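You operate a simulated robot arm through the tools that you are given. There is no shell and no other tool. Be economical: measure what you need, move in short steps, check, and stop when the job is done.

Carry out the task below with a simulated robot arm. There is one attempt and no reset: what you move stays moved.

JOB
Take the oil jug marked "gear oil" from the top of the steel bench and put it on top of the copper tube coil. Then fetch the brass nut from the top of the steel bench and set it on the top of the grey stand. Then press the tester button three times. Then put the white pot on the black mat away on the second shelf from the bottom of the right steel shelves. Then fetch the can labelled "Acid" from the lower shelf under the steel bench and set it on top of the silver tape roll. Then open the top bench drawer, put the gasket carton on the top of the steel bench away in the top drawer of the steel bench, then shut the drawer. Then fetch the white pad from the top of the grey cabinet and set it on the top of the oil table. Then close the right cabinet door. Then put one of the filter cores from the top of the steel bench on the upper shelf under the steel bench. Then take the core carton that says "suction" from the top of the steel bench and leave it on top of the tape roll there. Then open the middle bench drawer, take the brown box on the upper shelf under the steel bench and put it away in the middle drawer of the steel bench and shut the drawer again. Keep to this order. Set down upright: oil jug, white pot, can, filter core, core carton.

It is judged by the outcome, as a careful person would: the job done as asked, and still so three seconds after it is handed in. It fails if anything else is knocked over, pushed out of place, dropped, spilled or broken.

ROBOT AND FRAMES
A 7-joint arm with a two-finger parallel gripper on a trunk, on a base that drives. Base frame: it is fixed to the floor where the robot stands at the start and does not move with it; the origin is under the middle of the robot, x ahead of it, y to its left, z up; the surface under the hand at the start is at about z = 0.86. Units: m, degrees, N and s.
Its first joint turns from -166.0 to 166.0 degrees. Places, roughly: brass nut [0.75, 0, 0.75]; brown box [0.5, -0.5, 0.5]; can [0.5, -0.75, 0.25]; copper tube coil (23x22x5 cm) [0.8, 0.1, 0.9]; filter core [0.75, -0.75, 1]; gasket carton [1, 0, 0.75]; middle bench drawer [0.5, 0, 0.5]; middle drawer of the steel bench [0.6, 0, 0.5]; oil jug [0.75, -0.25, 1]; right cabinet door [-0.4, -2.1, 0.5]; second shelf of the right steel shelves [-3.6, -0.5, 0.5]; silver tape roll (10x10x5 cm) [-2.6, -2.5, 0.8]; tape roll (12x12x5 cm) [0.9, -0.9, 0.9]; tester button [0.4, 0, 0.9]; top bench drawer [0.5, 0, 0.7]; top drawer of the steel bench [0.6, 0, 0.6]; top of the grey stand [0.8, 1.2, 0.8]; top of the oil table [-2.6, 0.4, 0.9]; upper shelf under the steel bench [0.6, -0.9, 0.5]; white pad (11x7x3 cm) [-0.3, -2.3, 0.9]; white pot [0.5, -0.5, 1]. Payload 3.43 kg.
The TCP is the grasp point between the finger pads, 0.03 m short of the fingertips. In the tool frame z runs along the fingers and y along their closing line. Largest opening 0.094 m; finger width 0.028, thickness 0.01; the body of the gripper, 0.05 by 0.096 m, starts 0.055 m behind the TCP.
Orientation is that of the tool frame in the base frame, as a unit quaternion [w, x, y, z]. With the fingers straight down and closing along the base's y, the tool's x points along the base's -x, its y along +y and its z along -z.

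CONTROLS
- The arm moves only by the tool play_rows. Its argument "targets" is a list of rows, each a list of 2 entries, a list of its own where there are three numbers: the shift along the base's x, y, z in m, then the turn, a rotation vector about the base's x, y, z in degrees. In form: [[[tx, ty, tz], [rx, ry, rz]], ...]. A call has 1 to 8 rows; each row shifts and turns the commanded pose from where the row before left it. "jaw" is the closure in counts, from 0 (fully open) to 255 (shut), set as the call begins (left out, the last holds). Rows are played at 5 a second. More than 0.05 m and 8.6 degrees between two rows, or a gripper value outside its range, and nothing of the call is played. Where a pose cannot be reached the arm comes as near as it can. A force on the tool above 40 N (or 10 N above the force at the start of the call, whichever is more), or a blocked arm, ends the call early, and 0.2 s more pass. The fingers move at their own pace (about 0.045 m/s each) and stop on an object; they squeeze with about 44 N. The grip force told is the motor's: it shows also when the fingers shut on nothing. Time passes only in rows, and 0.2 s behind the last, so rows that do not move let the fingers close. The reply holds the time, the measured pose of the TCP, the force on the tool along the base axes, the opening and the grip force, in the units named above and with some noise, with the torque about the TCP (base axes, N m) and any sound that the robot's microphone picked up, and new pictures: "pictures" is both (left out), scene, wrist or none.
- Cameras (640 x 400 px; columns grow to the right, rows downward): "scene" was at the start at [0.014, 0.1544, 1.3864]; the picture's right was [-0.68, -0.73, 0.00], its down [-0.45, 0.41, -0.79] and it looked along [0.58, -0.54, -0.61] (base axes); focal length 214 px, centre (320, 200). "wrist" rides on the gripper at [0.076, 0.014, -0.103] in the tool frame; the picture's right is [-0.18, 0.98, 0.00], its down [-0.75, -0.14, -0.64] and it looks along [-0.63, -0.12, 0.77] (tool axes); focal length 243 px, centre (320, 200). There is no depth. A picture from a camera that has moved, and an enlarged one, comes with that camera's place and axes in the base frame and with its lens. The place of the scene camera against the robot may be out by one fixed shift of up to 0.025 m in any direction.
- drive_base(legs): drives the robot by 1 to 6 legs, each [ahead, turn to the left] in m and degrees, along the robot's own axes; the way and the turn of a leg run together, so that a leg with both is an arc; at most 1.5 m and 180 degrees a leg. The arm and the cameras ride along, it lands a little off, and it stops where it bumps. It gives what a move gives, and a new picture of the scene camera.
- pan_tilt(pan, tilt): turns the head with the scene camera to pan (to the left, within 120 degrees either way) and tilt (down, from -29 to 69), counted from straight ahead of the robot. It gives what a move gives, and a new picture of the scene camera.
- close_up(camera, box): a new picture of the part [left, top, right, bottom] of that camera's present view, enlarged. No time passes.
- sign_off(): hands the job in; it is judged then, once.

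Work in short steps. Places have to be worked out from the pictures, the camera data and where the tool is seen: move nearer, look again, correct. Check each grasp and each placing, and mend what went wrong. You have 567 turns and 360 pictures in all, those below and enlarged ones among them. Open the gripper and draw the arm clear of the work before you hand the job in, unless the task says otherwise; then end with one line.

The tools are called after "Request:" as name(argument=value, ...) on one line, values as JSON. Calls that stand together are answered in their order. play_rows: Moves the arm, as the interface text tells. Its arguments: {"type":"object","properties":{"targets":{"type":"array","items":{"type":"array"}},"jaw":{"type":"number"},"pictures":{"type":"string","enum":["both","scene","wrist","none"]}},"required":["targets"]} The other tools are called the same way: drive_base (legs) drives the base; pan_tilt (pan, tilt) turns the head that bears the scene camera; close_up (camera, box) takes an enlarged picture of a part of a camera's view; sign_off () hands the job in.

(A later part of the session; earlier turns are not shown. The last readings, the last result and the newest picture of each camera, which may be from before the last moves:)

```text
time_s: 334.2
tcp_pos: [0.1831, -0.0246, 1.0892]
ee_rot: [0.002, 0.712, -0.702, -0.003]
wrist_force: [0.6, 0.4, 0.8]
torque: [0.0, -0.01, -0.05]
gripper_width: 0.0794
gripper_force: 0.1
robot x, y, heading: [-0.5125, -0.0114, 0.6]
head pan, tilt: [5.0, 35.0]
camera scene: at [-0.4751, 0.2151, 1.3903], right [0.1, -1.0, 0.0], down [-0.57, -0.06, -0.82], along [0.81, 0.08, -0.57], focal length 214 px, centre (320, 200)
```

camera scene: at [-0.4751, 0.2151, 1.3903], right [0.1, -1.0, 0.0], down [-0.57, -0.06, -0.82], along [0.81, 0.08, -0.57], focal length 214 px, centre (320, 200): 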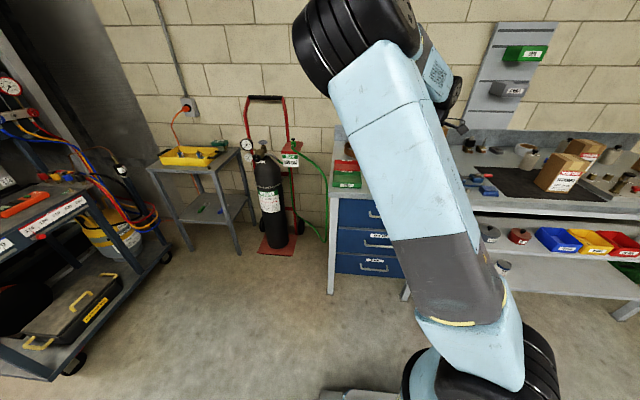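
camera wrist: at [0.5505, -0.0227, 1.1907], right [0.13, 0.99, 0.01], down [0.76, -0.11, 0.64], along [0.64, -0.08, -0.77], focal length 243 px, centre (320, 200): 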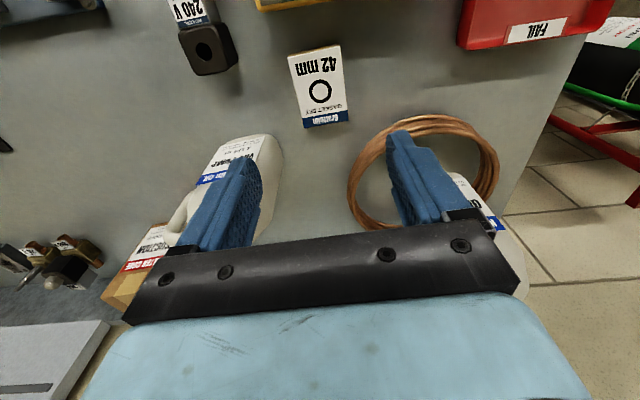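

Now pitch the tool forward (closing axis becomes vertical) while lowering.

Request:
play_rows(targets=[[[0, 0, -0.03], [0, -8.3, 0]], [[0, 0, -0.03], [0, -8.3, 0]], [[0, 0, -0.03], [0, -8.3, 0]], [[0, 0, -0.03], [0, -8.3, 0]], [[0, 0, -0.03], [0, -8.3, 0]], [[0, 0, -0.03], [0, -8.3, 0]], [[0, 0, -0.03], [0, -8.3, 0]], [[0, 0, -0.03], [0, -8.3, 0]]], pictures="both")

```text
time_s: 336.1
tcp_pos: [0.1847, -0.0249, 0.8468]
ee_rot: [-0.384, 0.597, -0.588, 0.388]
wrist_force: [-0.7, 0.3, 0.2]
torque: [-0.04, -0.01, 0.0]
gripper_width: 0.0793
gripper_force: 0.0
out of reach, approached as far as the arm can: row 8
robot x, y, heading: [-0.5127, -0.0099, 0.7]
head pan, tilt: [5.0, 35.0]
camera scene: at [-0.476, 0.2149, 1.3903], right [0.1, -1.0, 0.0], down [-0.57, -0.06, -0.82], along [0.82, 0.08, -0.57], focal length 214 px, centre (320, 200)
camera wrist: at [0.086, -0.1015, 0.8763], right [-0.4, 0.17, -0.9], down [-0.54, 0.75, 0.38], along [0.74, 0.63, -0.21], focal length 243 px, centre (320, 200)
```

scene: 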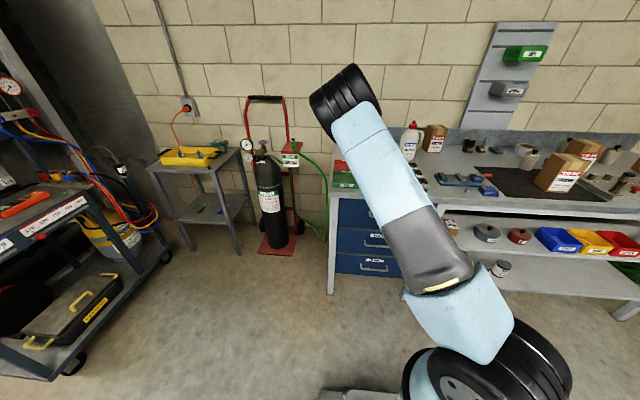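
wrist: 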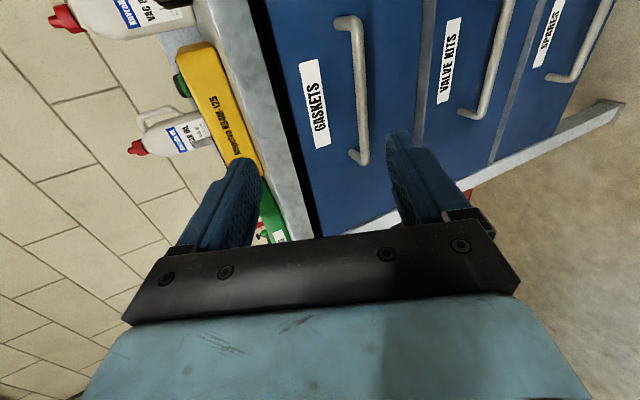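

Clear view: top drawer "GASKETS"; its handle bar is about y -0.08…0.09, z≈0.727, x≈0.355. I move to a standoff along the tool axis.

Request:
play_rows(targets=[[[0.02, 0.008, -0.02], [0, 0, 0]], [[0.02, 0.008, -0.02], [0, 0, 0]], [[0.02, 0.008, -0.02], [0, 0, 0]], [[0.019, 0.006, -0.019], [0, 0, 0]], [[0, 0, 0], [0, 0, 0]]], jaw=70, pictures="wrist")

```text
time_s: 337.2
tcp_pos: [0.2652, 0.0066, 0.7684]
ee_rot: [-0.384, 0.597, -0.588, 0.386]
wrist_force: [-0.2, -0.1, 0.5]
torque: [-0.02, 0.01, 0.02]
gripper_width: 0.0685
gripper_force: 0.2
robot x, y, heading: [-0.5095, -0.011, 0.8]
head pan, tilt: [5.0, 35.0]
camera wrist: at [0.1673, -0.0704, 0.7979], right [-0.4, 0.17, -0.9], down [-0.54, 0.75, 0.38], along [0.74, 0.64, -0.21], focal length 243 px, centre (320, 200)
```

wrist: 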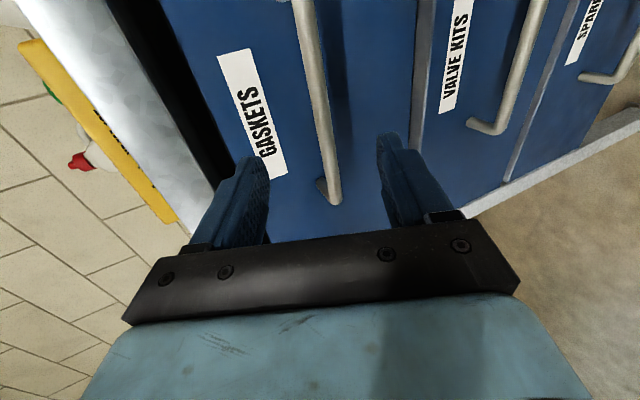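

Handle triangulates to x≈0.33, z≈0.742, right on the finger mid-plane. Advance 5.8 cm along the tool axis and close.

Request:
play_rows(targets=[[[0.025, -0.005, -0.011], [0, 0, 0]], [[0.02, 0, -0.009], [0, 0, 0]], [[0.008, 0, -0.004], [0, 0, 0]], [[0, 0, 0], [0, 0, 0]]], pictures="wrist")

```text
time_s: 338.1
tcp_pos: [0.3148, 0.0015, 0.7476]
ee_rot: [-0.384, 0.598, -0.589, 0.385]
wrist_force: [-29.1, 4.5, 14.3]
torque: [-0.12, -1.52, 0.02]
gripper_width: 0.069
gripper_force: 1.2
robot x, y, heading: [-0.5128, -0.0091, 0.7]
head pan, tilt: [5.0, 35.0]
stopped in row 3: the force on the tool passed its limit at 60 N (the readings are from after the stop); the commanded pose is now the measured one
camera wrist: at [0.2152, -0.076, 0.7767], right [-0.4, 0.17, -0.9], down [-0.54, 0.75, 0.38], along [0.74, 0.64, -0.21], focal length 243 px, centre (320, 200)
```

wrist: 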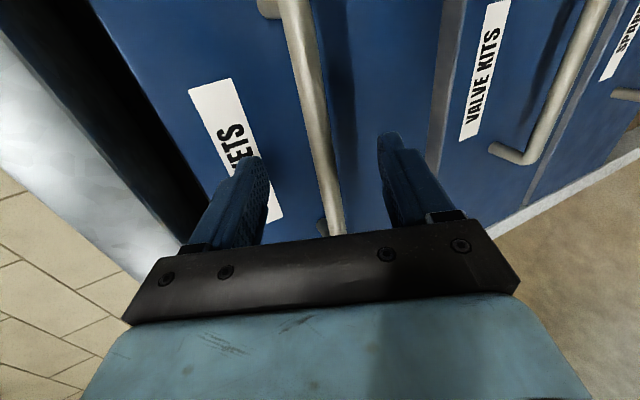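

A fingertip touches the drawer face; back off 5 mm and close on the bar.

Request:
play_rows(targets=[[[-0.005, 0, 0.002], [0, 0, 0]], [[0, 0, 0], [0, 0, 0]]], pictures="none")

Request:
play_rows(targets=[[[0, 0, 0], [0, 0, 0]], [[0, 0, 0], [0, 0, 0]], [[0, 0, 0], [0, 0, 0]], [[0, 0, 0], [0, 0, 0]], [[0, 0, 0], [0, 0, 0]]], jaw=255, pictures="wrist")

```text
time_s: 338.6
tcp_pos: [0.3105, 0.0013, 0.7499]
ee_rot: [-0.383, 0.597, -0.589, 0.387]
wrist_force: [0.2, -0.3, -0.5]
torque: [0.0, 0.03, 0.0]
gripper_width: 0.068
gripper_force: 0.0
robot x, y, heading: [-0.5091, -0.0104, 0.8]
head pan, tilt: [5.0, 35.0]
```

```text
time_s: 340.0
tcp_pos: [0.3088, 0.0008, 0.7463]
ee_rot: [-0.38, 0.599, -0.591, 0.383]
wrist_force: [-1.1, -0.5, -10.5]
torque: [1.35, 0.13, -0.13]
gripper_width: 0.0119
gripper_force: 44.6
robot x, y, heading: [-0.5121, -0.0066, 0.8]
head pan, tilt: [5.0, 35.0]
stopped in row 5: the force on the tool passed its limit at 42 N (the readings are from after the stop); the commanded pose is now the measured one
camera wrist: at [0.2104, -0.075, 0.7753], right [-0.41, 0.17, -0.89], down [-0.53, 0.75, 0.39], along [0.74, 0.63, -0.22], focal length 243 px, centre (320, 200)
```

wrist: 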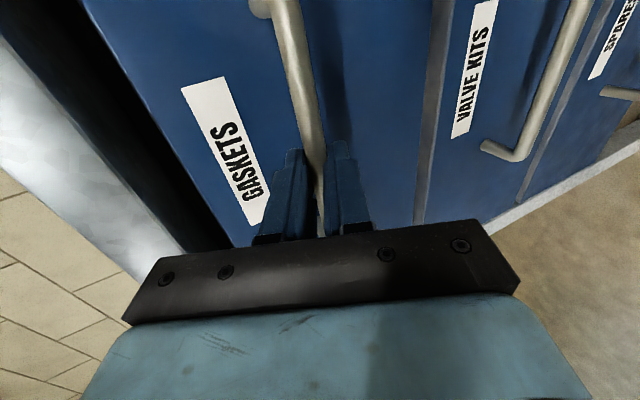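

The bar is gripped (12 mm). I pull straight back in small rows.

Request:
play_rows(targets=[[[-0.01, 0, -0.001], [0, 0, 0]], [[-0.015, 0, 0], [0, 0, 0]], [[-0.02, 0, 0], [0, 0, 0]], [[-0.02, 0, 0], [0, 0, 0]], [[0, 0, 0], [0, 0, 0]]], pictures="wrist")

```text
time_s: 341.2
tcp_pos: [0.2449, 0.0016, 0.7453]
ee_rot: [-0.382, 0.6, -0.589, 0.383]
wrist_force: [-2.0, 4.4, -5.9]
torque: [1.11, 0.09, -0.55]
gripper_width: 0.0118
gripper_force: 45.1
robot x, y, heading: [-0.5118, -0.0108, 0.8]
head pan, tilt: [5.0, 35.0]
camera wrist: at [0.1463, -0.0754, 0.775], right [-0.41, 0.17, -0.9], down [-0.53, 0.75, 0.39], along [0.74, 0.64, -0.22], focal length 243 px, centre (320, 200)
```

wrist: 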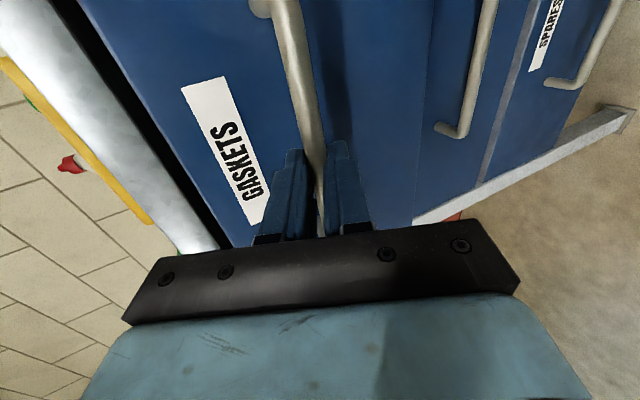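

The drawer is coming. I continue by backing the base 0.17 m.

Request:
drive_base(legs=[[-0.17, 0]])

```text
time_s: 342.8
tcp_pos: [0.0775, 0.0017, 0.7452]
ee_rot: [-0.383, 0.6, -0.591, 0.381]
wrist_force: [0.9, -1.2, -6.2]
torque: [1.12, 0.06, -0.42]
gripper_width: 0.0118
gripper_force: 44.9
robot x, y, heading: [-0.6778, -0.0093, 0.7]
head pan, tilt: [5.0, 35.0]
stopped in leg 1: the force on the tool passed its limit at 41 N (the readings are from after the stop); the commanded pose is now the measured one
camera scene: at [-0.6426, 0.213, 1.3903], right [0.1, -1.0, 0.0], down [-0.57, -0.06, -0.82], along [0.81, 0.08, -0.57], focal length 214 px, centre (320, 200)
```

scene: 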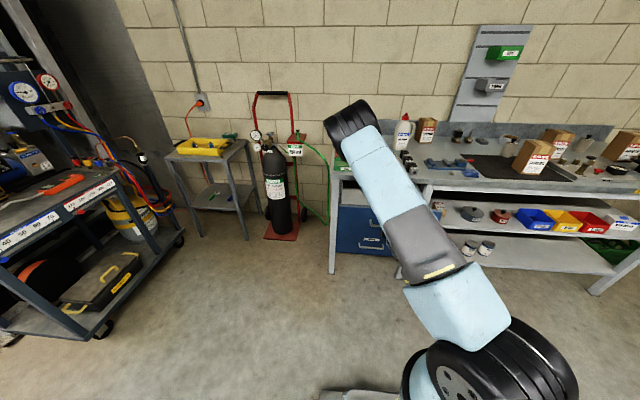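

The drawer is open ~0.23 m. I release and withdraw back along the tool axis.

Request:
play_rows(targets=[[[0, 0, 0], [0, 0, 0]], [[0, 0, 0], [0, 0, 0]], [[0, 0, 0], [0, 0, 0]]], jaw=80, pictures="none")

Request:
drive_base(legs=[[-0.1, 0]])

Request:
play_rows(targets=[[[0, 0, 0.04], [0, 0, 0]], [[0, 0, 0.045], [0, 0, 0]], [[0, 0, 0.045], [0, 0, 0]], [[0, 0, 0.045], [0, 0, 0]], [[0, 0, 0.045], [0, 0, 0]], [[0, 0, 0.045], [0, 0, 0]], [[0, 0, 0], [0, 0, 0]]], pictures="both")

```text
time_s: 343.6
tcp_pos: [0.0768, 0.0012, 0.7457]
ee_rot: [-0.384, 0.6, -0.59, 0.381]
wrist_force: [0.3, 0.3, 1.2]
torque: [0.01, -0.01, 0.0]
gripper_width: 0.0643
gripper_force: 0.1
robot x, y, heading: [-0.6809, -0.0103, 0.9]
head pan, tilt: [5.0, 35.0]
```

```text
time_s: 344.8
tcp_pos: [-0.0261, 0.001, 0.7466]
ee_rot: [-0.384, 0.6, -0.59, 0.381]
wrist_force: [-0.2, 0.8, -0.3]
torque: [-0.01, -0.01, -0.02]
gripper_width: 0.0644
gripper_force: 0.0
robot x, y, heading: [-0.7809, -0.0116, 0.5]
head pan, tilt: [5.0, 35.0]
camera scene: at [-0.7453, 0.2118, 1.3903], right [0.1, -0.99, 0.0], down [-0.57, -0.06, -0.82], along [0.81, 0.08, -0.57], focal length 214 px, centre (320, 200)
```

scene: 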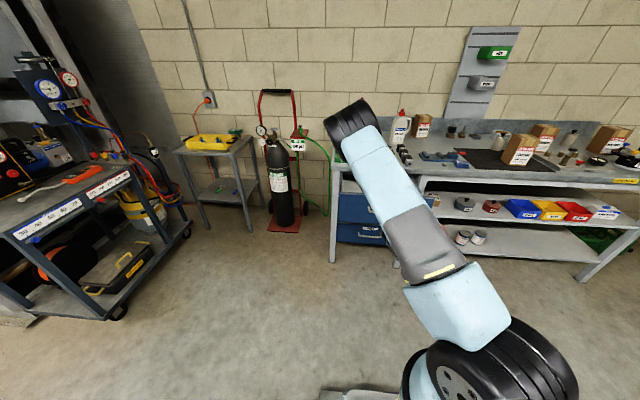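

```text
time_s: 346.4
tcp_pos: [-0.0243, 0.0021, 1.0095]
ee_rot: [-0.382, 0.6, -0.59, 0.382]
wrist_force: [-0.1, -0.2, 0.0]
torque: [-0.03, 0.03, -0.03]
gripper_width: 0.065
gripper_force: 0.0
robot x, y, heading: [-0.7843, -0.0159, 0.8]
head pan, tilt: [5.0, 35.0]
camera scene: at [-0.7455, 0.2118, 1.3903], right [0.1, -0.99, 0.0], down [-0.57, -0.06, -0.82], along [0.81, 0.08, -0.57], focal length 214 px, centre (320, 200)
camera wrist: at [-0.1224, -0.0755, 1.0391], right [-0.41, 0.17, -0.9], down [-0.54, 0.75, 0.39], along [0.74, 0.64, -0.21], focal length 243 px, centre (320, 200)
```

scene: 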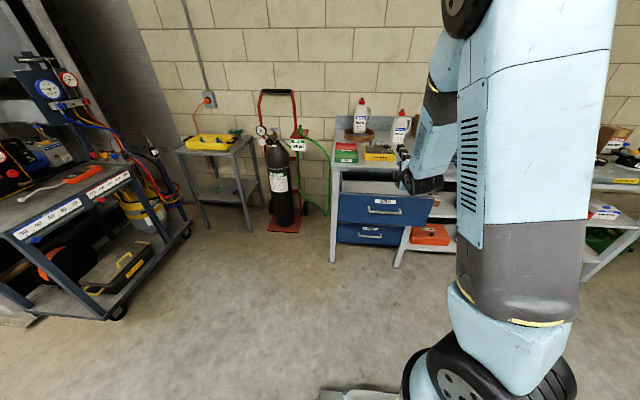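
wrist: 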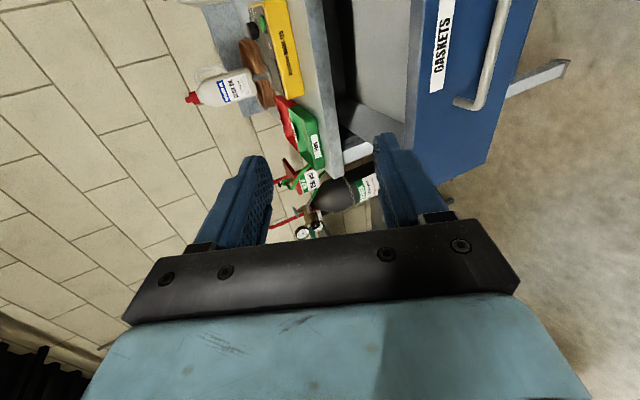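

Drawer open. I return the hand to vertical with closing along y, raised, then drive in to fetch the carton.

Request:
play_rows(targets=[[[0, 0, 0.02], [0, 8.3, 0]], [[0, 0, 0.02], [0, 8.3, 0]], [[0, 0, 0.02], [0, 8.3, 0]], [[0, 0, 0.02], [0, 8.3, 0]], [[0, 0, 0.02], [0, 8.3, 0]], [[0, 0, 0.02], [0, 8.3, 0]], [[0, 0, 0.01], [0, 8.3, 0]], [[0, 0, 0.01], [0, 8.0, 0]]], pictures="none")

Request:
play_rows(targets=[[[0, 0, 0], [0, 0, -8.5]], [[0, 0, 0], [0, 0, -8.5]], [[0, 0, 0], [0, 0, -8.5]], [[0, 0, 0], [0, 0, -8.5]], [[0, 0, 0], [0, 0, -8.5]], [[0, 0, 0], [0, 0, -8.5]], [[0, 0, 0], [0, 0, -8.5]], [[0, 0, 0], [0, 0, -8.5]]], pictures="none")

Request:
play_rows(targets=[[[0, 0, 0], [0, 0, -8.5]], [[0, 0, 0], [0, 0, -8.5]], [[0, 0, 0], [0, 0, -4]], [[0, 0, 0], [0, 0, 0]]], jaw=0, pictures="none")

Request:
drive_base(legs=[[0.48, 0]])

```text
time_s: 348.2
tcp_pos: [-0.0234, -0.0013, 1.1399]
ee_rot: [0.001, 0.711, -0.703, -0.008]
wrist_force: [0.8, -0.1, 0.4]
torque: [0.03, -0.06, -0.02]
gripper_width: 0.0645
gripper_force: 0.0
out of reach, approached as far as the arm can: row 3
robot x, y, heading: [-0.7805, -0.0161, 0.8]
head pan, tilt: [5.0, 35.0]
```

```text
time_s: 350.0
tcp_pos: [-0.0248, 0.0009, 1.1405]
ee_rot: [0.004, -0.195, 0.981, 0.007]
wrist_force: [0.1, -0.6, -0.7]
torque: [-0.01, 0.01, -0.02]
gripper_width: 0.0645
gripper_force: 0.1
robot x, y, heading: [-0.7818, -0.0149, 0.8]
head pan, tilt: [5.0, 35.0]
```

```text
time_s: 351.0
tcp_pos: [-0.0243, 0.0009, 1.1401]
ee_rot: [0.005, -0.014, 1.0, 0.005]
wrist_force: [0.2, 0.8, 0.9]
torque: [0.01, 0.02, 0.03]
gripper_width: 0.0937
gripper_force: 0.0
robot x, y, heading: [-0.7821, -0.0126, 0.8]
head pan, tilt: [5.0, 35.0]
```

```text
time_s: 353.9
tcp_pos: [0.4649, 0.0051, 1.1411]
ee_rot: [0.006, -0.014, 1.0, 0.005]
wrist_force: [0.7, -0.6, -0.2]
torque: [0.03, 0.01, 0.01]
gripper_width: 0.0939
gripper_force: 0.1
robot x, y, heading: [-0.2912, -0.0077, 0.5]
head pan, tilt: [5.0, 35.0]
camera scene: at [-0.2556, 0.2178, 1.3903], right [0.1, -1.0, 0.0], down [-0.57, -0.06, -0.82], along [0.81, 0.08, -0.57], focal length 214 px, centre (320, 200)
```

scene: 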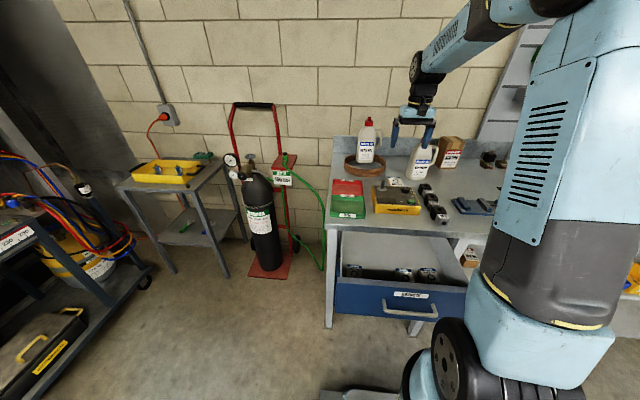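

Good posture and position. I zoom into the open drawer for its contents.

Request:
close_up(camera="scene", box=[320, 210, 490, 330])

Request:
play_rows(targets=[[[0.04, -0.01, 0], [0, 0, 0]], [[0.045, -0.01, 0], [0, 0, 0]], [[0.045, -0.01, 0], [0, 0, 0]], [[0.035, -0.01, 0], [0, 0, 0]], [[0, 0, 0], [0, 0, 0]]], pictures="wrist")

```text
3.33 times, centred on (405, 270) of scene
camera zoom: at [-0.2556, 0.2178, 1.3903], right [0.1, -1.0, 0.0], down [-0.57, -0.06, -0.82], along [0.81, 0.08, -0.57], focal length 715 px, centre (37, -33)
```

zoom: 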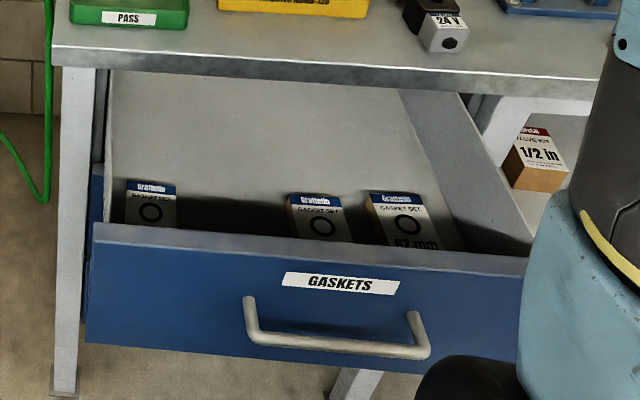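

```text
time_s: 355.1
tcp_pos: [0.6304, -0.036, 1.1402]
ee_rot: [0.004, -0.012, 1.0, 0.005]
wrist_force: [0.0, 0.4, 1.0]
torque: [-0.02, -0.02, -0.01]
gripper_width: 0.0942
gripper_force: 0.1
robot x, y, heading: [-0.2945, -0.0071, 0.7]
head pan, tilt: [5.0, 35.0]
camera wrist: at [0.5528, -0.0249, 1.2428], right [0.16, 0.99, 0.01], down [0.75, -0.13, 0.65], along [0.64, -0.09, -0.76], focal length 243 px, centre (320, 200)
```

wrist: 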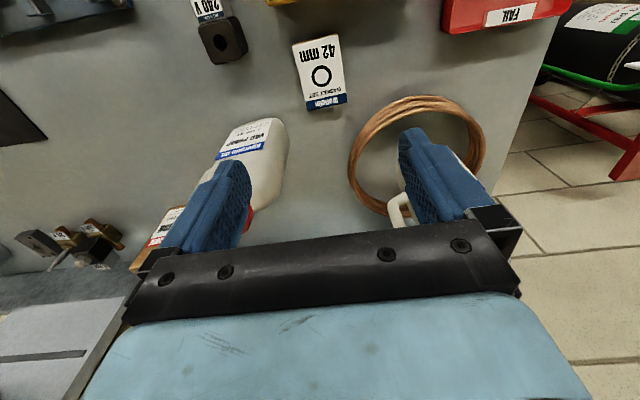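

I note the drawer has a free gap between the left box and the middle box. Now I pick up the staged carton.

Request:
play_rows(targets=[[[0.001, 0.002, -0.048], [0, 0, 0]], [[0, 0, -0.048], [0, 0, 0]], [[0, 0, -0.048], [0, 0, 0]], [[0, 0, -0.048], [0, 0, 0]], [[0, 0, -0.04], [0, 0, 0]], [[0, 0, -0.011], [0, 0, 0]], [[0, 0, 0], [0, 0, 0]]], pictures="wrist")

Request:
play_rows(targets=[[[0, 0, 0], [0, 0, 0]], [[0, 0, 0], [0, 0, 0]], [[0, 0, 0], [0, 0, 0]], [[0, 0, 0], [0, 0, 0]], [[0, 0, 0.03], [0, 0, 0]], [[0, 0, 0.045], [0, 0, 0]], [[0, 0, 0.045], [0, 0, 0]], [[0, 0, 0], [0, 0, 0]]], jaw=255, pictures="wrist")

```text
time_s: 356.7
tcp_pos: [0.63, -0.0358, 0.8967]
ee_rot: [0.004, -0.013, 1.0, 0.004]
wrist_force: [-0.7, 0.4, 0.3]
torque: [-0.01, 0.03, 0.03]
gripper_width: 0.0938
gripper_force: 0.0
robot x, y, heading: [-0.2943, -0.0063, 0.8]
head pan, tilt: [5.0, 35.0]
camera wrist: at [0.5538, -0.0246, 0.9987], right [0.16, 0.99, 0.01], down [0.75, -0.13, 0.65], along [0.64, -0.09, -0.76], focal length 243 px, centre (320, 200)
```

wrist: 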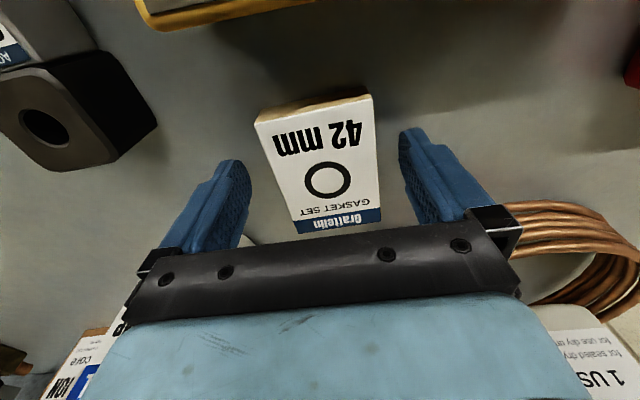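

```text
time_s: 358.5
tcp_pos: [0.632, -0.0353, 1.0198]
ee_rot: [0.004, -0.014, 1.0, 0.006]
wrist_force: [0.4, -0.3, -0.6]
torque: [0.01, 0.01, 0.02]
gripper_width: 0.0588
gripper_force: 43.8
robot x, y, heading: [-0.2919, -0.0059, 0.8]
head pan, tilt: [5.0, 35.0]
camera wrist: at [0.5545, -0.0246, 1.1205], right [0.16, 0.99, 0.01], down [0.75, -0.13, 0.65], along [0.64, -0.09, -0.76], focal length 243 px, centre (320, 200)
```

wrist: 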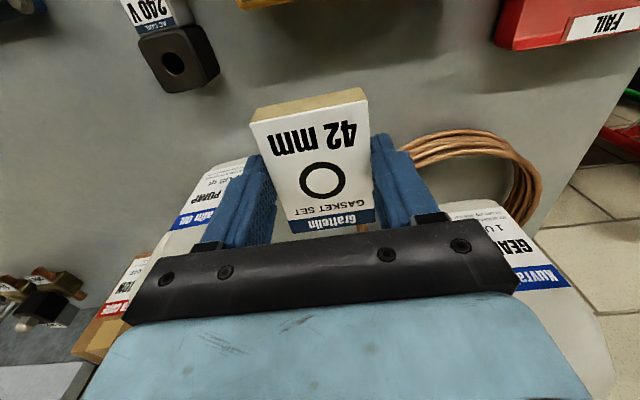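

Carton in hand. I raise it, back the base 0.3 m, and view the drawer with the wrist camera.

Request:
play_rows(targets=[[[0, 0, 0.05], [0, 0, 0]], [[0, 0.02, 0.04], [0, 0, 0]], [[0, 0.03, 0], [0, 0, 0]]], pictures="none")

Request:
drive_base(legs=[[-0.32, 0]])

Request:
play_rows(targets=[[[-0.04, 0, 0], [0, 0, 0]], [[-0.04, 0, 0], [0, 0, 0]], [[-0.04, 0, 0], [0, 0, 0]], [[0, 0, 0], [0, 0, 0]]], pictures="wrist")

```text
time_s: 359.3
tcp_pos: [0.6306, 0.0162, 1.1117]
ee_rot: [0.005, -0.014, 1.0, 0.005]
wrist_force: [0.5, -0.7, -0.7]
torque: [0.03, 0.02, -0.03]
gripper_width: 0.059
gripper_force: 44.3
robot x, y, heading: [-0.2928, -0.0094, 0.7]
head pan, tilt: [5.0, 35.0]
```

```text
time_s: 361.5
tcp_pos: [0.3112, 0.0141, 1.1106]
ee_rot: [0.005, -0.015, 1.0, 0.006]
wrist_force: [-0.2, -0.2, -1.2]
torque: [0.03, 0.04, -0.02]
gripper_width: 0.0591
gripper_force: 44.1
robot x, y, heading: [-0.6075, -0.0114, 1.0]
head pan, tilt: [5.0, 35.0]
camera scene: at [-0.5758, 0.2143, 1.3903], right [0.1, -0.99, 0.0], down [-0.57, -0.06, -0.82], along [0.81, 0.08, -0.57], focal length 214 px, centre (320, 200)
```

scene: 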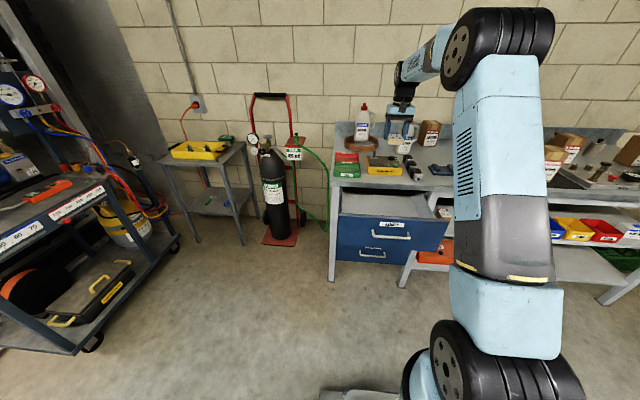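

```text
time_s: 362.5
tcp_pos: [0.1918, 0.0152, 1.1146]
ee_rot: [0.005, -0.015, 1.0, 0.004]
wrist_force: [0.0, -0.9, 0.0]
torque: [0.0, 0.02, -0.02]
gripper_width: 0.059
gripper_force: 43.6
robot x, y, heading: [-0.6099, -0.0108, 0.7]
head pan, tilt: [5.0, 35.0]
camera wrist: at [0.1143, 0.0263, 1.2165], right [0.16, 0.99, 0.01], down [0.75, -0.13, 0.65], along [0.64, -0.09, -0.76], focal length 243 px, centre (320, 200)
```

wrist: 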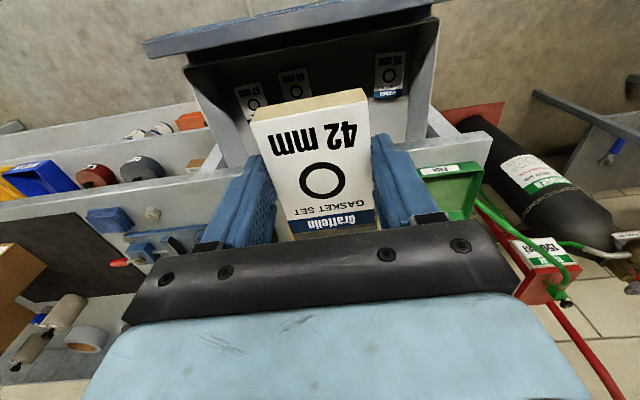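

The gap in the drawer is y -0.006…0.123 at x≈0.25. To keep the wrist camera off the drawer's front wall I yaw the hand 90° first.

Request:
play_rows(targets=[[[0.008, 0.006, 0], [0, 0, 8.3]], [[0.008, 0.006, 0], [0, 0, 8.3]], [[0.008, 0.006, 0], [0, 0, 8.3]], [[0.008, 0.006, 0], [0, 0, 8.3]], [[0.008, 0.006, 0], [0, 0, 8.3]], [[0.008, 0.006, 0], [0, 0, 8.3]], [[0.006, 0.006, 0], [0, 0, 8.3]], [[0, 0, 0], [0, 0, 8.3]]], pictures="none")

Request:
play_rows(targets=[[[0, 0, -0.02], [0, 0, 8.3]], [[0, 0, -0.03], [0, 0, 8.3]], [[0, 0, -0.04], [0, 0, 5.5]], [[0, 0, -0.05], [0, 0, 0]], [[0, 0, -0.05], [0, 0, 0]], [[0, 0, 0], [0, 0, 0]]], pictures="both")

```text
time_s: 364.3
tcp_pos: [0.2441, 0.0564, 1.1137]
ee_rot: [0.002, -0.561, 0.828, 0.007]
wrist_force: [-0.2, -0.6, -0.7]
torque: [-0.04, 0.01, 0.0]
gripper_width: 0.059
gripper_force: 44.0
robot x, y, heading: [-0.6108, -0.0094, 0.7]
head pan, tilt: [5.0, 35.0]
```

```text
time_s: 365.7
tcp_pos: [0.2454, 0.0565, 0.9192]
ee_rot: [0.0, 0.708, -0.706, -0.008]
wrist_force: [-0.3, -0.4, -0.4]
torque: [-0.02, -0.01, -0.02]
gripper_width: 0.059
gripper_force: 44.1
robot x, y, heading: [-0.6127, -0.0103, 0.8]
head pan, tilt: [5.0, 35.0]
camera scene: at [-0.5759, 0.2143, 1.3903], right [0.1, -0.99, 0.0], down [-0.57, -0.06, -0.82], along [0.81, 0.08, -0.57], focal length 214 px, centre (320, 200)
camera wrist: at [0.233, -0.0205, 1.0204], right [-0.98, 0.18, 0.01], down [0.15, 0.75, 0.65], along [0.11, 0.64, -0.76], focal length 243 px, centre (320, 200)
```

scene: 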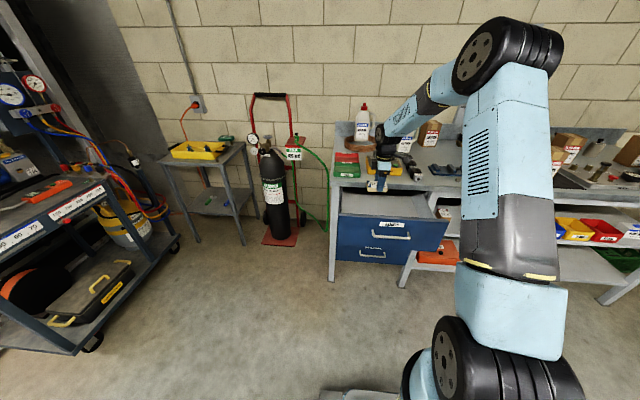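
wrist: 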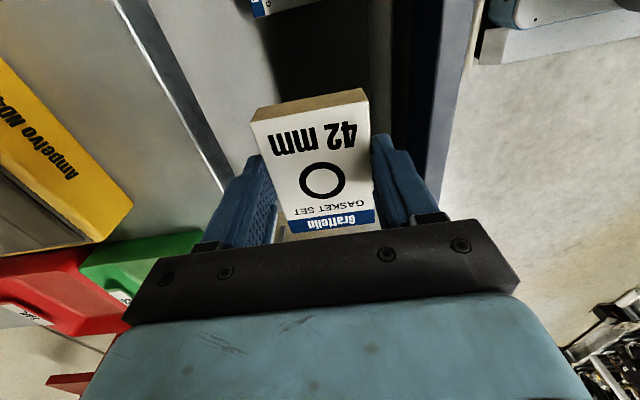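

Centred in the drawer. I shift 1 cm toward the bench and descend into the drawer gradually.

Request:
play_rows(targets=[[[0.01, 0.002, -0.045], [0, 0, 0]], [[0, 0, -0.045], [0, 0, 0]], [[0, 0, -0.04], [0, 0, 0]], [[0, 0, -0.03], [0, 0, 0]], [[0, 0, 0], [0, 0, 0]]], pictures="wrist")

```text
time_s: 366.9
tcp_pos: [0.253, 0.0578, 0.7624]
ee_rot: [0.0, 0.708, -0.706, -0.007]
wrist_force: [-0.4, 0.8, -0.6]
torque: [-0.01, -0.01, 0.04]
gripper_width: 0.0591
gripper_force: 44.6
robot x, y, heading: [-0.6136, -0.0109, 0.7]
head pan, tilt: [5.0, 35.0]
camera wrist: at [0.2399, -0.0188, 0.8635], right [-0.98, 0.18, 0.01], down [0.15, 0.75, 0.65], along [0.11, 0.64, -0.76], focal length 243 px, centre (320, 200)
```

wrist: 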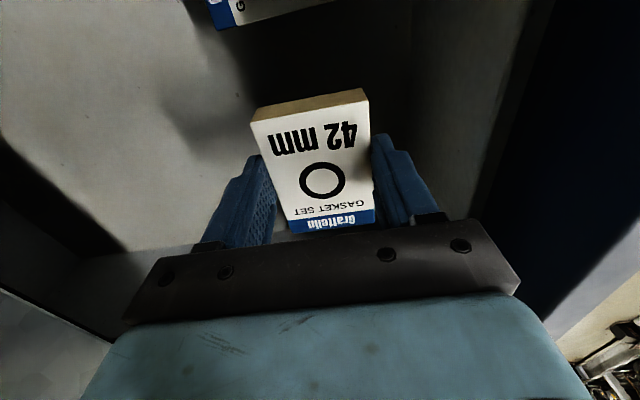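

Request:
play_rows(targets=[[[0, 0, -0.02], [0, 0, 0]], [[0, 0, -0.015], [0, 0, 0]], [[0, 0, -0.01], [0, 0, 0]], [[0, 0, -0.005], [0, 0, 0]], [[0, 0, 0], [0, 0, 0]]], pictures="none")

```text
time_s: 368.1
tcp_pos: [0.2542, 0.0596, 0.7124]
ee_rot: [0.0, 0.708, -0.706, -0.007]
wrist_force: [0.4, -0.2, -0.5]
torque: [0.01, 0.0, 0.01]
gripper_width: 0.0588
gripper_force: 44.0
robot x, y, heading: [-0.6139, -0.0122, 0.8]
head pan, tilt: [5.0, 35.0]
```

Request:
play_rows(targets=[[[0, 0, -0.005], [0, 0, 0]], [[0, 0, -0.004], [0, 0, 0]], [[0, 0, -0.004], [0, 0, 0]], [[0, 0, -0.003], [0, 0, 0]], [[0, 0, 0], [0, 0, 0]]], pictures="wrist")

```text
time_s: 369.3
tcp_pos: [0.2534, 0.0568, 0.6959]
ee_rot: [0.0, 0.707, -0.707, -0.008]
wrist_force: [0.1, 0.6, -0.4]
torque: [0.03, 0.02, 0.01]
gripper_width: 0.0589
gripper_force: 44.1
robot x, y, heading: [-0.6095, -0.0079, 0.9]
head pan, tilt: [5.0, 35.0]
camera wrist: at [0.2406, -0.0192, 0.7975], right [-0.98, 0.18, 0.01], down [0.15, 0.75, 0.65], along [0.11, 0.64, -0.76], focal length 243 px, centre (320, 200)
```

wrist: 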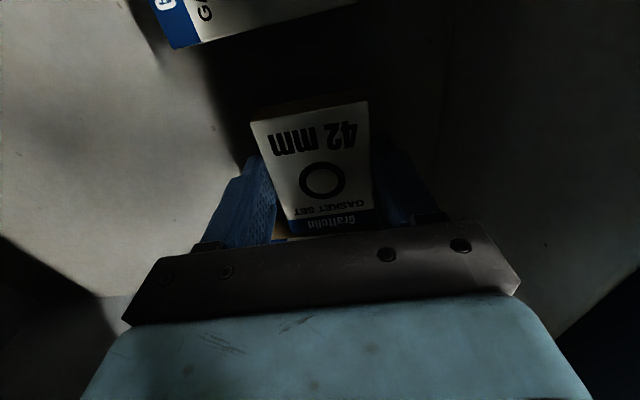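

Request:
play_rows(targets=[[[0, 0, -0.005], [0, 0, 0]], [[0, 0, -0.004], [0, 0, 0]], [[0, 0, -0.003], [0, 0, 0]], [[0, 0, -0.003], [0, 0, 0]], [[0, 0, 0], [0, 0, 0]]], pictures="none")

```text
time_s: 370.3
tcp_pos: [0.2567, 0.0568, 0.6856]
ee_rot: [-0.003, 0.708, -0.706, -0.005]
wrist_force: [2.6, -1.2, 10.6]
torque: [-0.05, -0.06, 0.04]
gripper_width: 0.0588
gripper_force: 44.2
robot x, y, heading: [-0.6115, -0.0098, 0.7]
head pan, tilt: [5.0, 35.0]
stopped in row 5: the force on the tool passed its limit at 44 N (the readings are from after the stop); the commanded pose is now the measured one
```

Contact with the drawer floor. Open modestly and rise straight up.

Request:
play_rows(targets=[[[0, 0, 0.001], [0, 0, 0]], [[0, 0, 0], [0, 0, 0]], [[0, 0, 0], [0, 0, 0]]], jaw=65, pictures="none")

Request:
play_rows(targets=[[[0, 0, 0.03], [0, 0, 0]], [[0, 0, 0.05], [0, 0, 0]], [[0, 0, 0.05], [0, 0, 0]], [[0, 0, 0.05], [0, 0, 0]], [[0, 0, 0.05], [0, 0, 0]], [[0, 0, 0.05], [0, 0, 0]], [[0, 0, 0], [0, 0, 0]]], pictures="both")

```text
time_s: 371.1
tcp_pos: [0.2556, 0.0574, 0.6858]
ee_rot: [-0.002, 0.708, -0.706, -0.004]
wrist_force: [0.2, 0.2, -0.5]
torque: [0.0, 0.0, -0.01]
gripper_width: 0.0699
gripper_force: 0.3
robot x, y, heading: [-0.6133, -0.0098, 0.8]
head pan, tilt: [5.0, 35.0]
```

```text
time_s: 372.7
tcp_pos: [0.2578, 0.0587, 0.9666]
ee_rot: [-0.002, 0.708, -0.706, -0.006]
wrist_force: [0.5, -0.5, -0.2]
torque: [-0.01, 0.0, -0.02]
gripper_width: 0.0701
gripper_force: 0.1
robot x, y, heading: [-0.6094, -0.0117, 0.8]
head pan, tilt: [5.0, 35.0]
camera scene: at [-0.5759, 0.2143, 1.3903], right [0.1, -0.99, 0.0], down [-0.57, -0.06, -0.82], along [0.81, 0.08, -0.57], focal length 214 px, centre (320, 200)
camera wrist: at [0.2447, -0.0186, 1.0682], right [-0.98, 0.18, 0.01], down [0.14, 0.75, 0.65], along [0.11, 0.64, -0.76], focal length 243 px, centre (320, 200)
```

scene: 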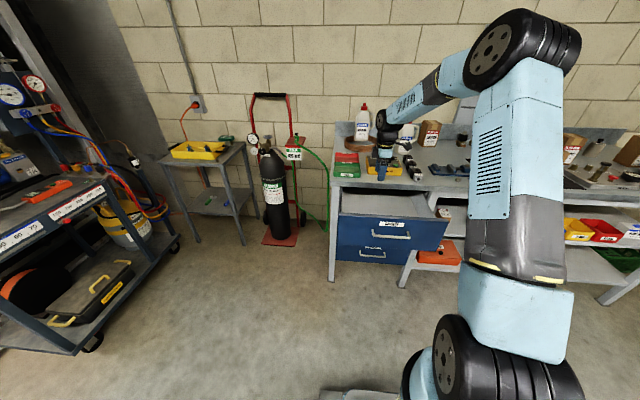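
wrist: 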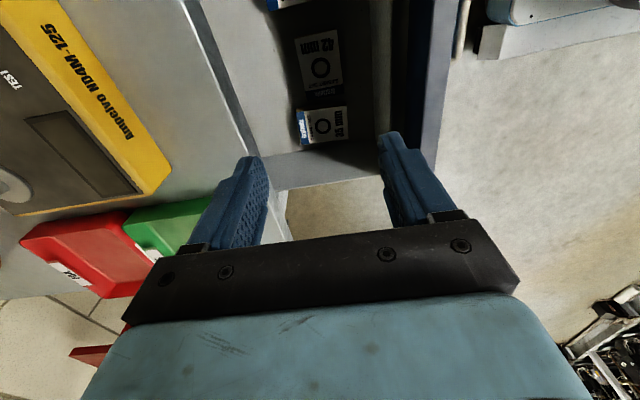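

The carton lies in the drawer. To shut it I take the handle again: back off, pitch the hand forward as before.

Request:
drive_base(legs=[[-0.17, 0]])

Request:
play_rows(targets=[[[-0.03, -0.008, 0.03], [0, -8.3, 0]], [[-0.03, -0.008, 0.02], [0, -8.3, 0]], [[-0.03, -0.008, 0], [0, -8.3, 0]], [[-0.02, -0.008, -0.02], [0, -8.3, 0]], [[0, -0.008, -0.02], [0, -8.3, 0]], [[0, -0.008, -0.03], [0, -8.3, 0]], [[0, -0.008, -0.03], [0, -8.3, 0]], [[0, 0, -0.03], [0, -8.0, 0]]], pictures="wrist")

```text
time_s: 374.2
tcp_pos: [0.0875, 0.0557, 0.9657]
ee_rot: [-0.003, 0.708, -0.706, -0.006]
wrist_force: [-0.9, -0.2, 0.3]
torque: [-0.02, -0.02, 0.01]
gripper_width: 0.0699
gripper_force: 0.0
robot x, y, heading: [-0.7788, -0.0101, 0.8]
head pan, tilt: [5.0, 35.0]
camera scene: at [-0.7457, 0.212, 1.3903], right [0.1, -1.0, 0.0], down [-0.57, -0.06, -0.82], along [0.81, 0.08, -0.57], focal length 214 px, centre (320, 200)
```

scene: 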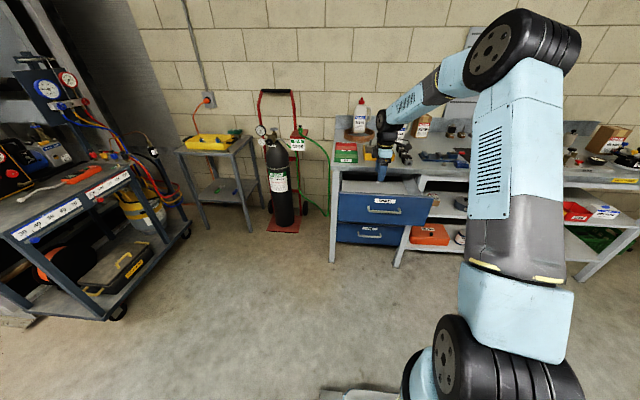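

```text
time_s: 376.0
tcp_pos: [-0.0223, 0.0006, 0.8875]
ee_rot: [-0.388, 0.595, -0.59, 0.383]
wrist_force: [-0.3, -1.1, 0.3]
torque: [0.02, 0.06, 0.05]
gripper_width: 0.0699
gripper_force: 0.0
robot x, y, heading: [-0.7814, -0.0128, 0.5]
head pan, tilt: [5.0, 35.0]
camera wrist: at [-0.121, -0.0768, 0.9156], right [-0.4, 0.18, -0.9], down [-0.54, 0.75, 0.39], along [0.74, 0.64, -0.2], focal length 243 px, centre (320, 200)
```

wrist: 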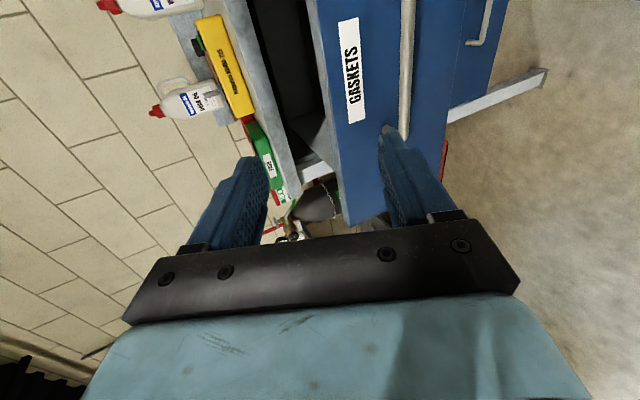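

Same geometry as before, shifted by the 0.232 m opening. I lower to the standoff, then onto the bar.

Request:
play_rows(targets=[[[0.015, 0, -0.04], [0, 0, 0]], [[0.02, 0, -0.04], [0, 0, 0]], [[0.02, 0.001, -0.038], [0, 0, 0]], [[0, 0, 0], [0, 0, 0]]], pictures="wrist")

```text
time_s: 377.0
tcp_pos: [0.0357, 0.0037, 0.7695]
ee_rot: [-0.387, 0.596, -0.591, 0.381]
wrist_force: [0.2, 0.2, -0.3]
torque: [0.01, -0.01, -0.03]
gripper_width: 0.0698
gripper_force: 0.0
robot x, y, heading: [-0.7813, -0.0135, 0.7]
head pan, tilt: [5.0, 35.0]
camera wrist: at [-0.0627, -0.0729, 0.7968], right [-0.4, 0.18, -0.9], down [-0.54, 0.75, 0.39], along [0.74, 0.64, -0.2], focal length 243 px, centre (320, 200)
```

wrist: 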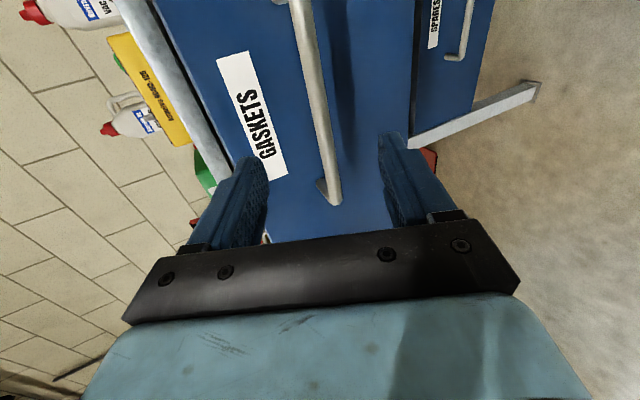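

Identical view as before. Advance onto the bar and close.

Request:
play_rows(targets=[[[0.02, -0.002, -0.011], [0, 0, 0]], [[0.02, 0, -0.01], [0, 0, 0]], [[0.003, 0, -0.002], [0, 0, 0]], [[0, 0, 0], [0, 0, 0]]], pictures="none")

Request:
play_rows(targets=[[[0, 0, 0], [0, 0, 0]], [[0, 0, 0], [0, 0, 0]], [[0, 0, 0], [0, 0, 0]], [[0, 0, 0], [0, 0, 0]], [[0, 0, 0], [0, 0, 0]]], jaw=255, pictures="none")

```text
time_s: 378.0
tcp_pos: [0.076, -0.0005, 0.7455]
ee_rot: [-0.387, 0.595, -0.592, 0.381]
wrist_force: [0.6, 1.6, 1.2]
torque: [-0.01, 0.0, 0.01]
gripper_width: 0.0701
gripper_force: 0.0
robot x, y, heading: [-0.7845, -0.0143, 0.6]
head pan, tilt: [5.0, 35.0]
```

```text
time_s: 379.2
tcp_pos: [0.0758, -0.0009, 0.7468]
ee_rot: [-0.387, 0.595, -0.592, 0.381]
wrist_force: [1.6, 0.9, 8.0]
torque: [0.06, -0.15, 0.01]
gripper_width: 0.0118
gripper_force: 43.4
robot x, y, heading: [-0.7814, -0.0142, 0.6]
head pan, tilt: [5.0, 35.0]
```

Handle gripped. I push by driving forward, then finish with the arm.

Request:
drive_base(legs=[[0.2, 0]])

Request:
play_rows(targets=[[[0.01, 0, 0], [0, 0, 0]], [[0.01, 0, 0], [0, 0, 0]], [[0.01, 0, 0], [0, 0, 0]], [[0.01, 0, 0], [0, 0, 0]], [[0.01, 0, 0], [0, 0, 0]]], pictures="wrist")

```text
time_s: 380.8
tcp_pos: [0.2734, 0.0007, 0.7461]
ee_rot: [-0.386, 0.595, -0.592, 0.383]
wrist_force: [-0.1, -34.9, 12.4]
torque: [-0.62, -0.19, -1.51]
gripper_width: 0.0116
gripper_force: 45.1
robot x, y, heading: [-0.5874, -0.0113, 0.6]
head pan, tilt: [5.0, 35.0]
camera scene: at [-0.5499, 0.2133, 1.3905], right [0.1, -0.99, 0.0], down [-0.57, -0.06, -0.82], along [0.81, 0.08, -0.57], focal length 214 px, centre (320, 200)
```

scene: 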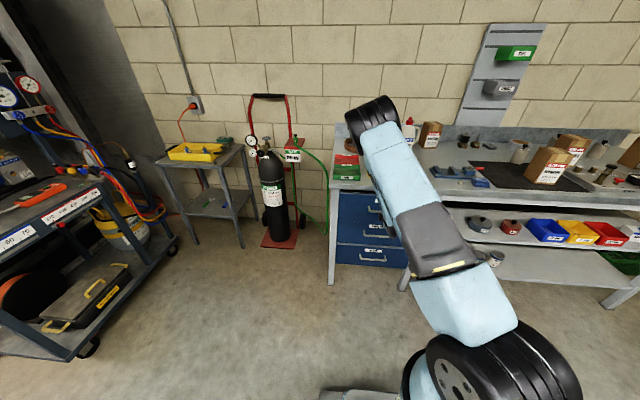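

```text
time_s: 381.8
tcp_pos: [0.3075, 0.0001, 0.7467]
ee_rot: [-0.384, 0.596, -0.594, 0.38]
wrist_force: [-21.8, 2.9, 14.0]
torque: [0.06, -0.04, -0.11]
gripper_width: 0.0115
gripper_force: 44.2
robot x, y, heading: [-0.5833, -0.0075, 0.6]
head pan, tilt: [5.0, 35.0]
stopped in row 5: the force on the tool passed its limit at 59 N (the readings are from after the stop); the commanded pose is now the measured one
camera wrist: at [0.2089, -0.0766, 0.7752], right [-0.41, 0.18, -0.89], down [-0.53, 0.75, 0.4], along [0.74, 0.64, -0.21], focal length 243 px, centre (320, 200)
```

wrist: 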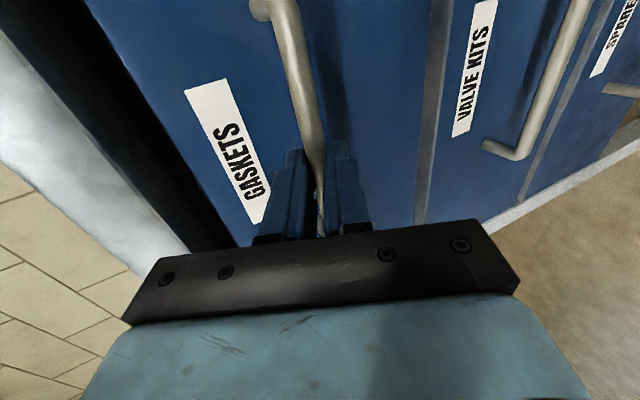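

Drawer shut (blocked at the closed position). I release, back away and return the hand to vertical.

Request:
play_rows(targets=[[[0, 0, 0], [0, 0, 0]], [[0, 0, 0], [0, 0, 0]], [[0, 0, 0], [0, 0, 0]]], jaw=80, pictures="none")

Request:
drive_base(legs=[[-0.3, 0]])

Request:
play_rows(targets=[[[0, 0, 0.04], [0, 8.3, 0]], [[0, 0, 0.04], [0, 8.3, 0]], [[0, 0, 0.04], [0, 8.3, 0]], [[0, 0, 0.04], [0, 8.3, 0]], [[0, 0, 0.04], [0, 8.3, 0]], [[0, 0, 0.04], [0, 8.3, 0]], [[0, 0, 0.04], [0, 8.3, 0]], [[0, 0, 0.04], [0, 8.0, 0]]], pictures="none")

Request:
pan_tilt(pan=-60, tilt=30)

```text
time_s: 382.6
tcp_pos: [0.3086, -0.0007, 0.745]
ee_rot: [-0.385, 0.596, -0.593, 0.381]
wrist_force: [0.4, -0.1, 0.9]
torque: [0.0, -0.02, 0.03]
gripper_width: 0.0646
gripper_force: 0.2
robot x, y, heading: [-0.5842, -0.0126, 0.8]
head pan, tilt: [5.0, 35.0]
```

```text
time_s: 384.6
tcp_pos: [0.0073, -0.0035, 0.7448]
ee_rot: [-0.384, 0.597, -0.593, 0.38]
wrist_force: [0.2, 0.1, -0.6]
torque: [0.0, 0.0, 0.02]
gripper_width: 0.0644
gripper_force: 0.1
robot x, y, heading: [-0.888, -0.014, 0.6]
head pan, tilt: [5.0, 35.0]
camera scene: at [-0.8502, 0.2104, 1.3903], right [0.1, -1.0, 0.0], down [-0.57, -0.06, -0.82], along [0.81, 0.08, -0.57], focal length 214 px, centre (320, 200)
```

scene: 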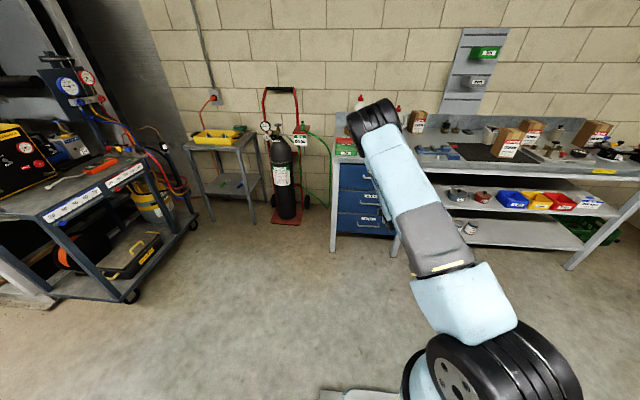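

```text
time_s: 386.4
tcp_pos: [0.0087, -0.0043, 1.0659]
ee_rot: [0.001, 0.708, -0.706, -0.007]
wrist_force: [-0.3, -0.4, 0.7]
torque: [-0.01, 0.0, -0.02]
gripper_width: 0.0645
gripper_force: 0.1
robot x, y, heading: [-0.8878, -0.0168, 0.8]
head pan, tilt: [5.0, 35.0]
```

```text
time_s: 387.8
tcp_pos: [0.0083, -0.0043, 1.065]
ee_rot: [0.001, 0.708, -0.707, -0.007]
wrist_force: [-0.1, 0.1, -0.3]
torque: [0.0, 0.01, 0.01]
gripper_width: 0.0645
gripper_force: 0.1
robot x, y, heading: [-0.886, -0.0178, 0.9]
head pan, tilt: [-60.0, 30.0]
camera scene: at [-0.8916, 0.1239, 1.3981], right [-0.86, -0.51, 0.0], down [-0.26, 0.43, -0.87], along [0.44, -0.74, -0.5], focal length 214 px, centre (320, 200)
```

scene: 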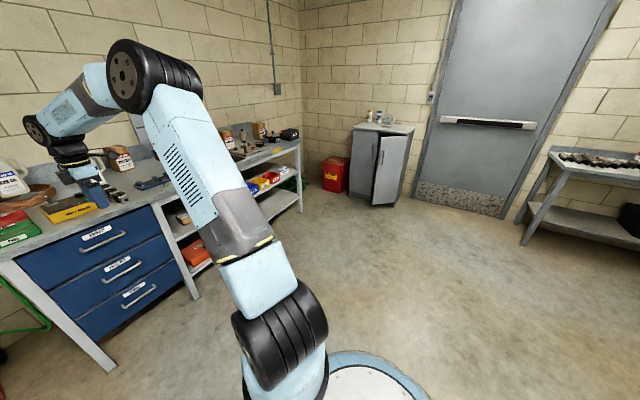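

Drawers all look shut. I zoom on the grey cabinet.

Request:
close_up(camera="scene", box=[330, 95, 430, 215])

```text
3.33 times, centred on (380, 155) of scene
camera zoom: at [-0.8916, 0.1239, 1.3981], right [-0.86, -0.51, 0.0], down [-0.26, 0.43, -0.87], along [0.44, -0.74, -0.5], focal length 715 px, centre (120, 350)
```

zoom: 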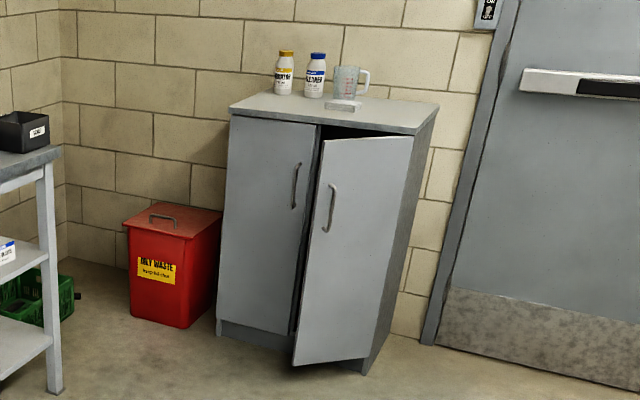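

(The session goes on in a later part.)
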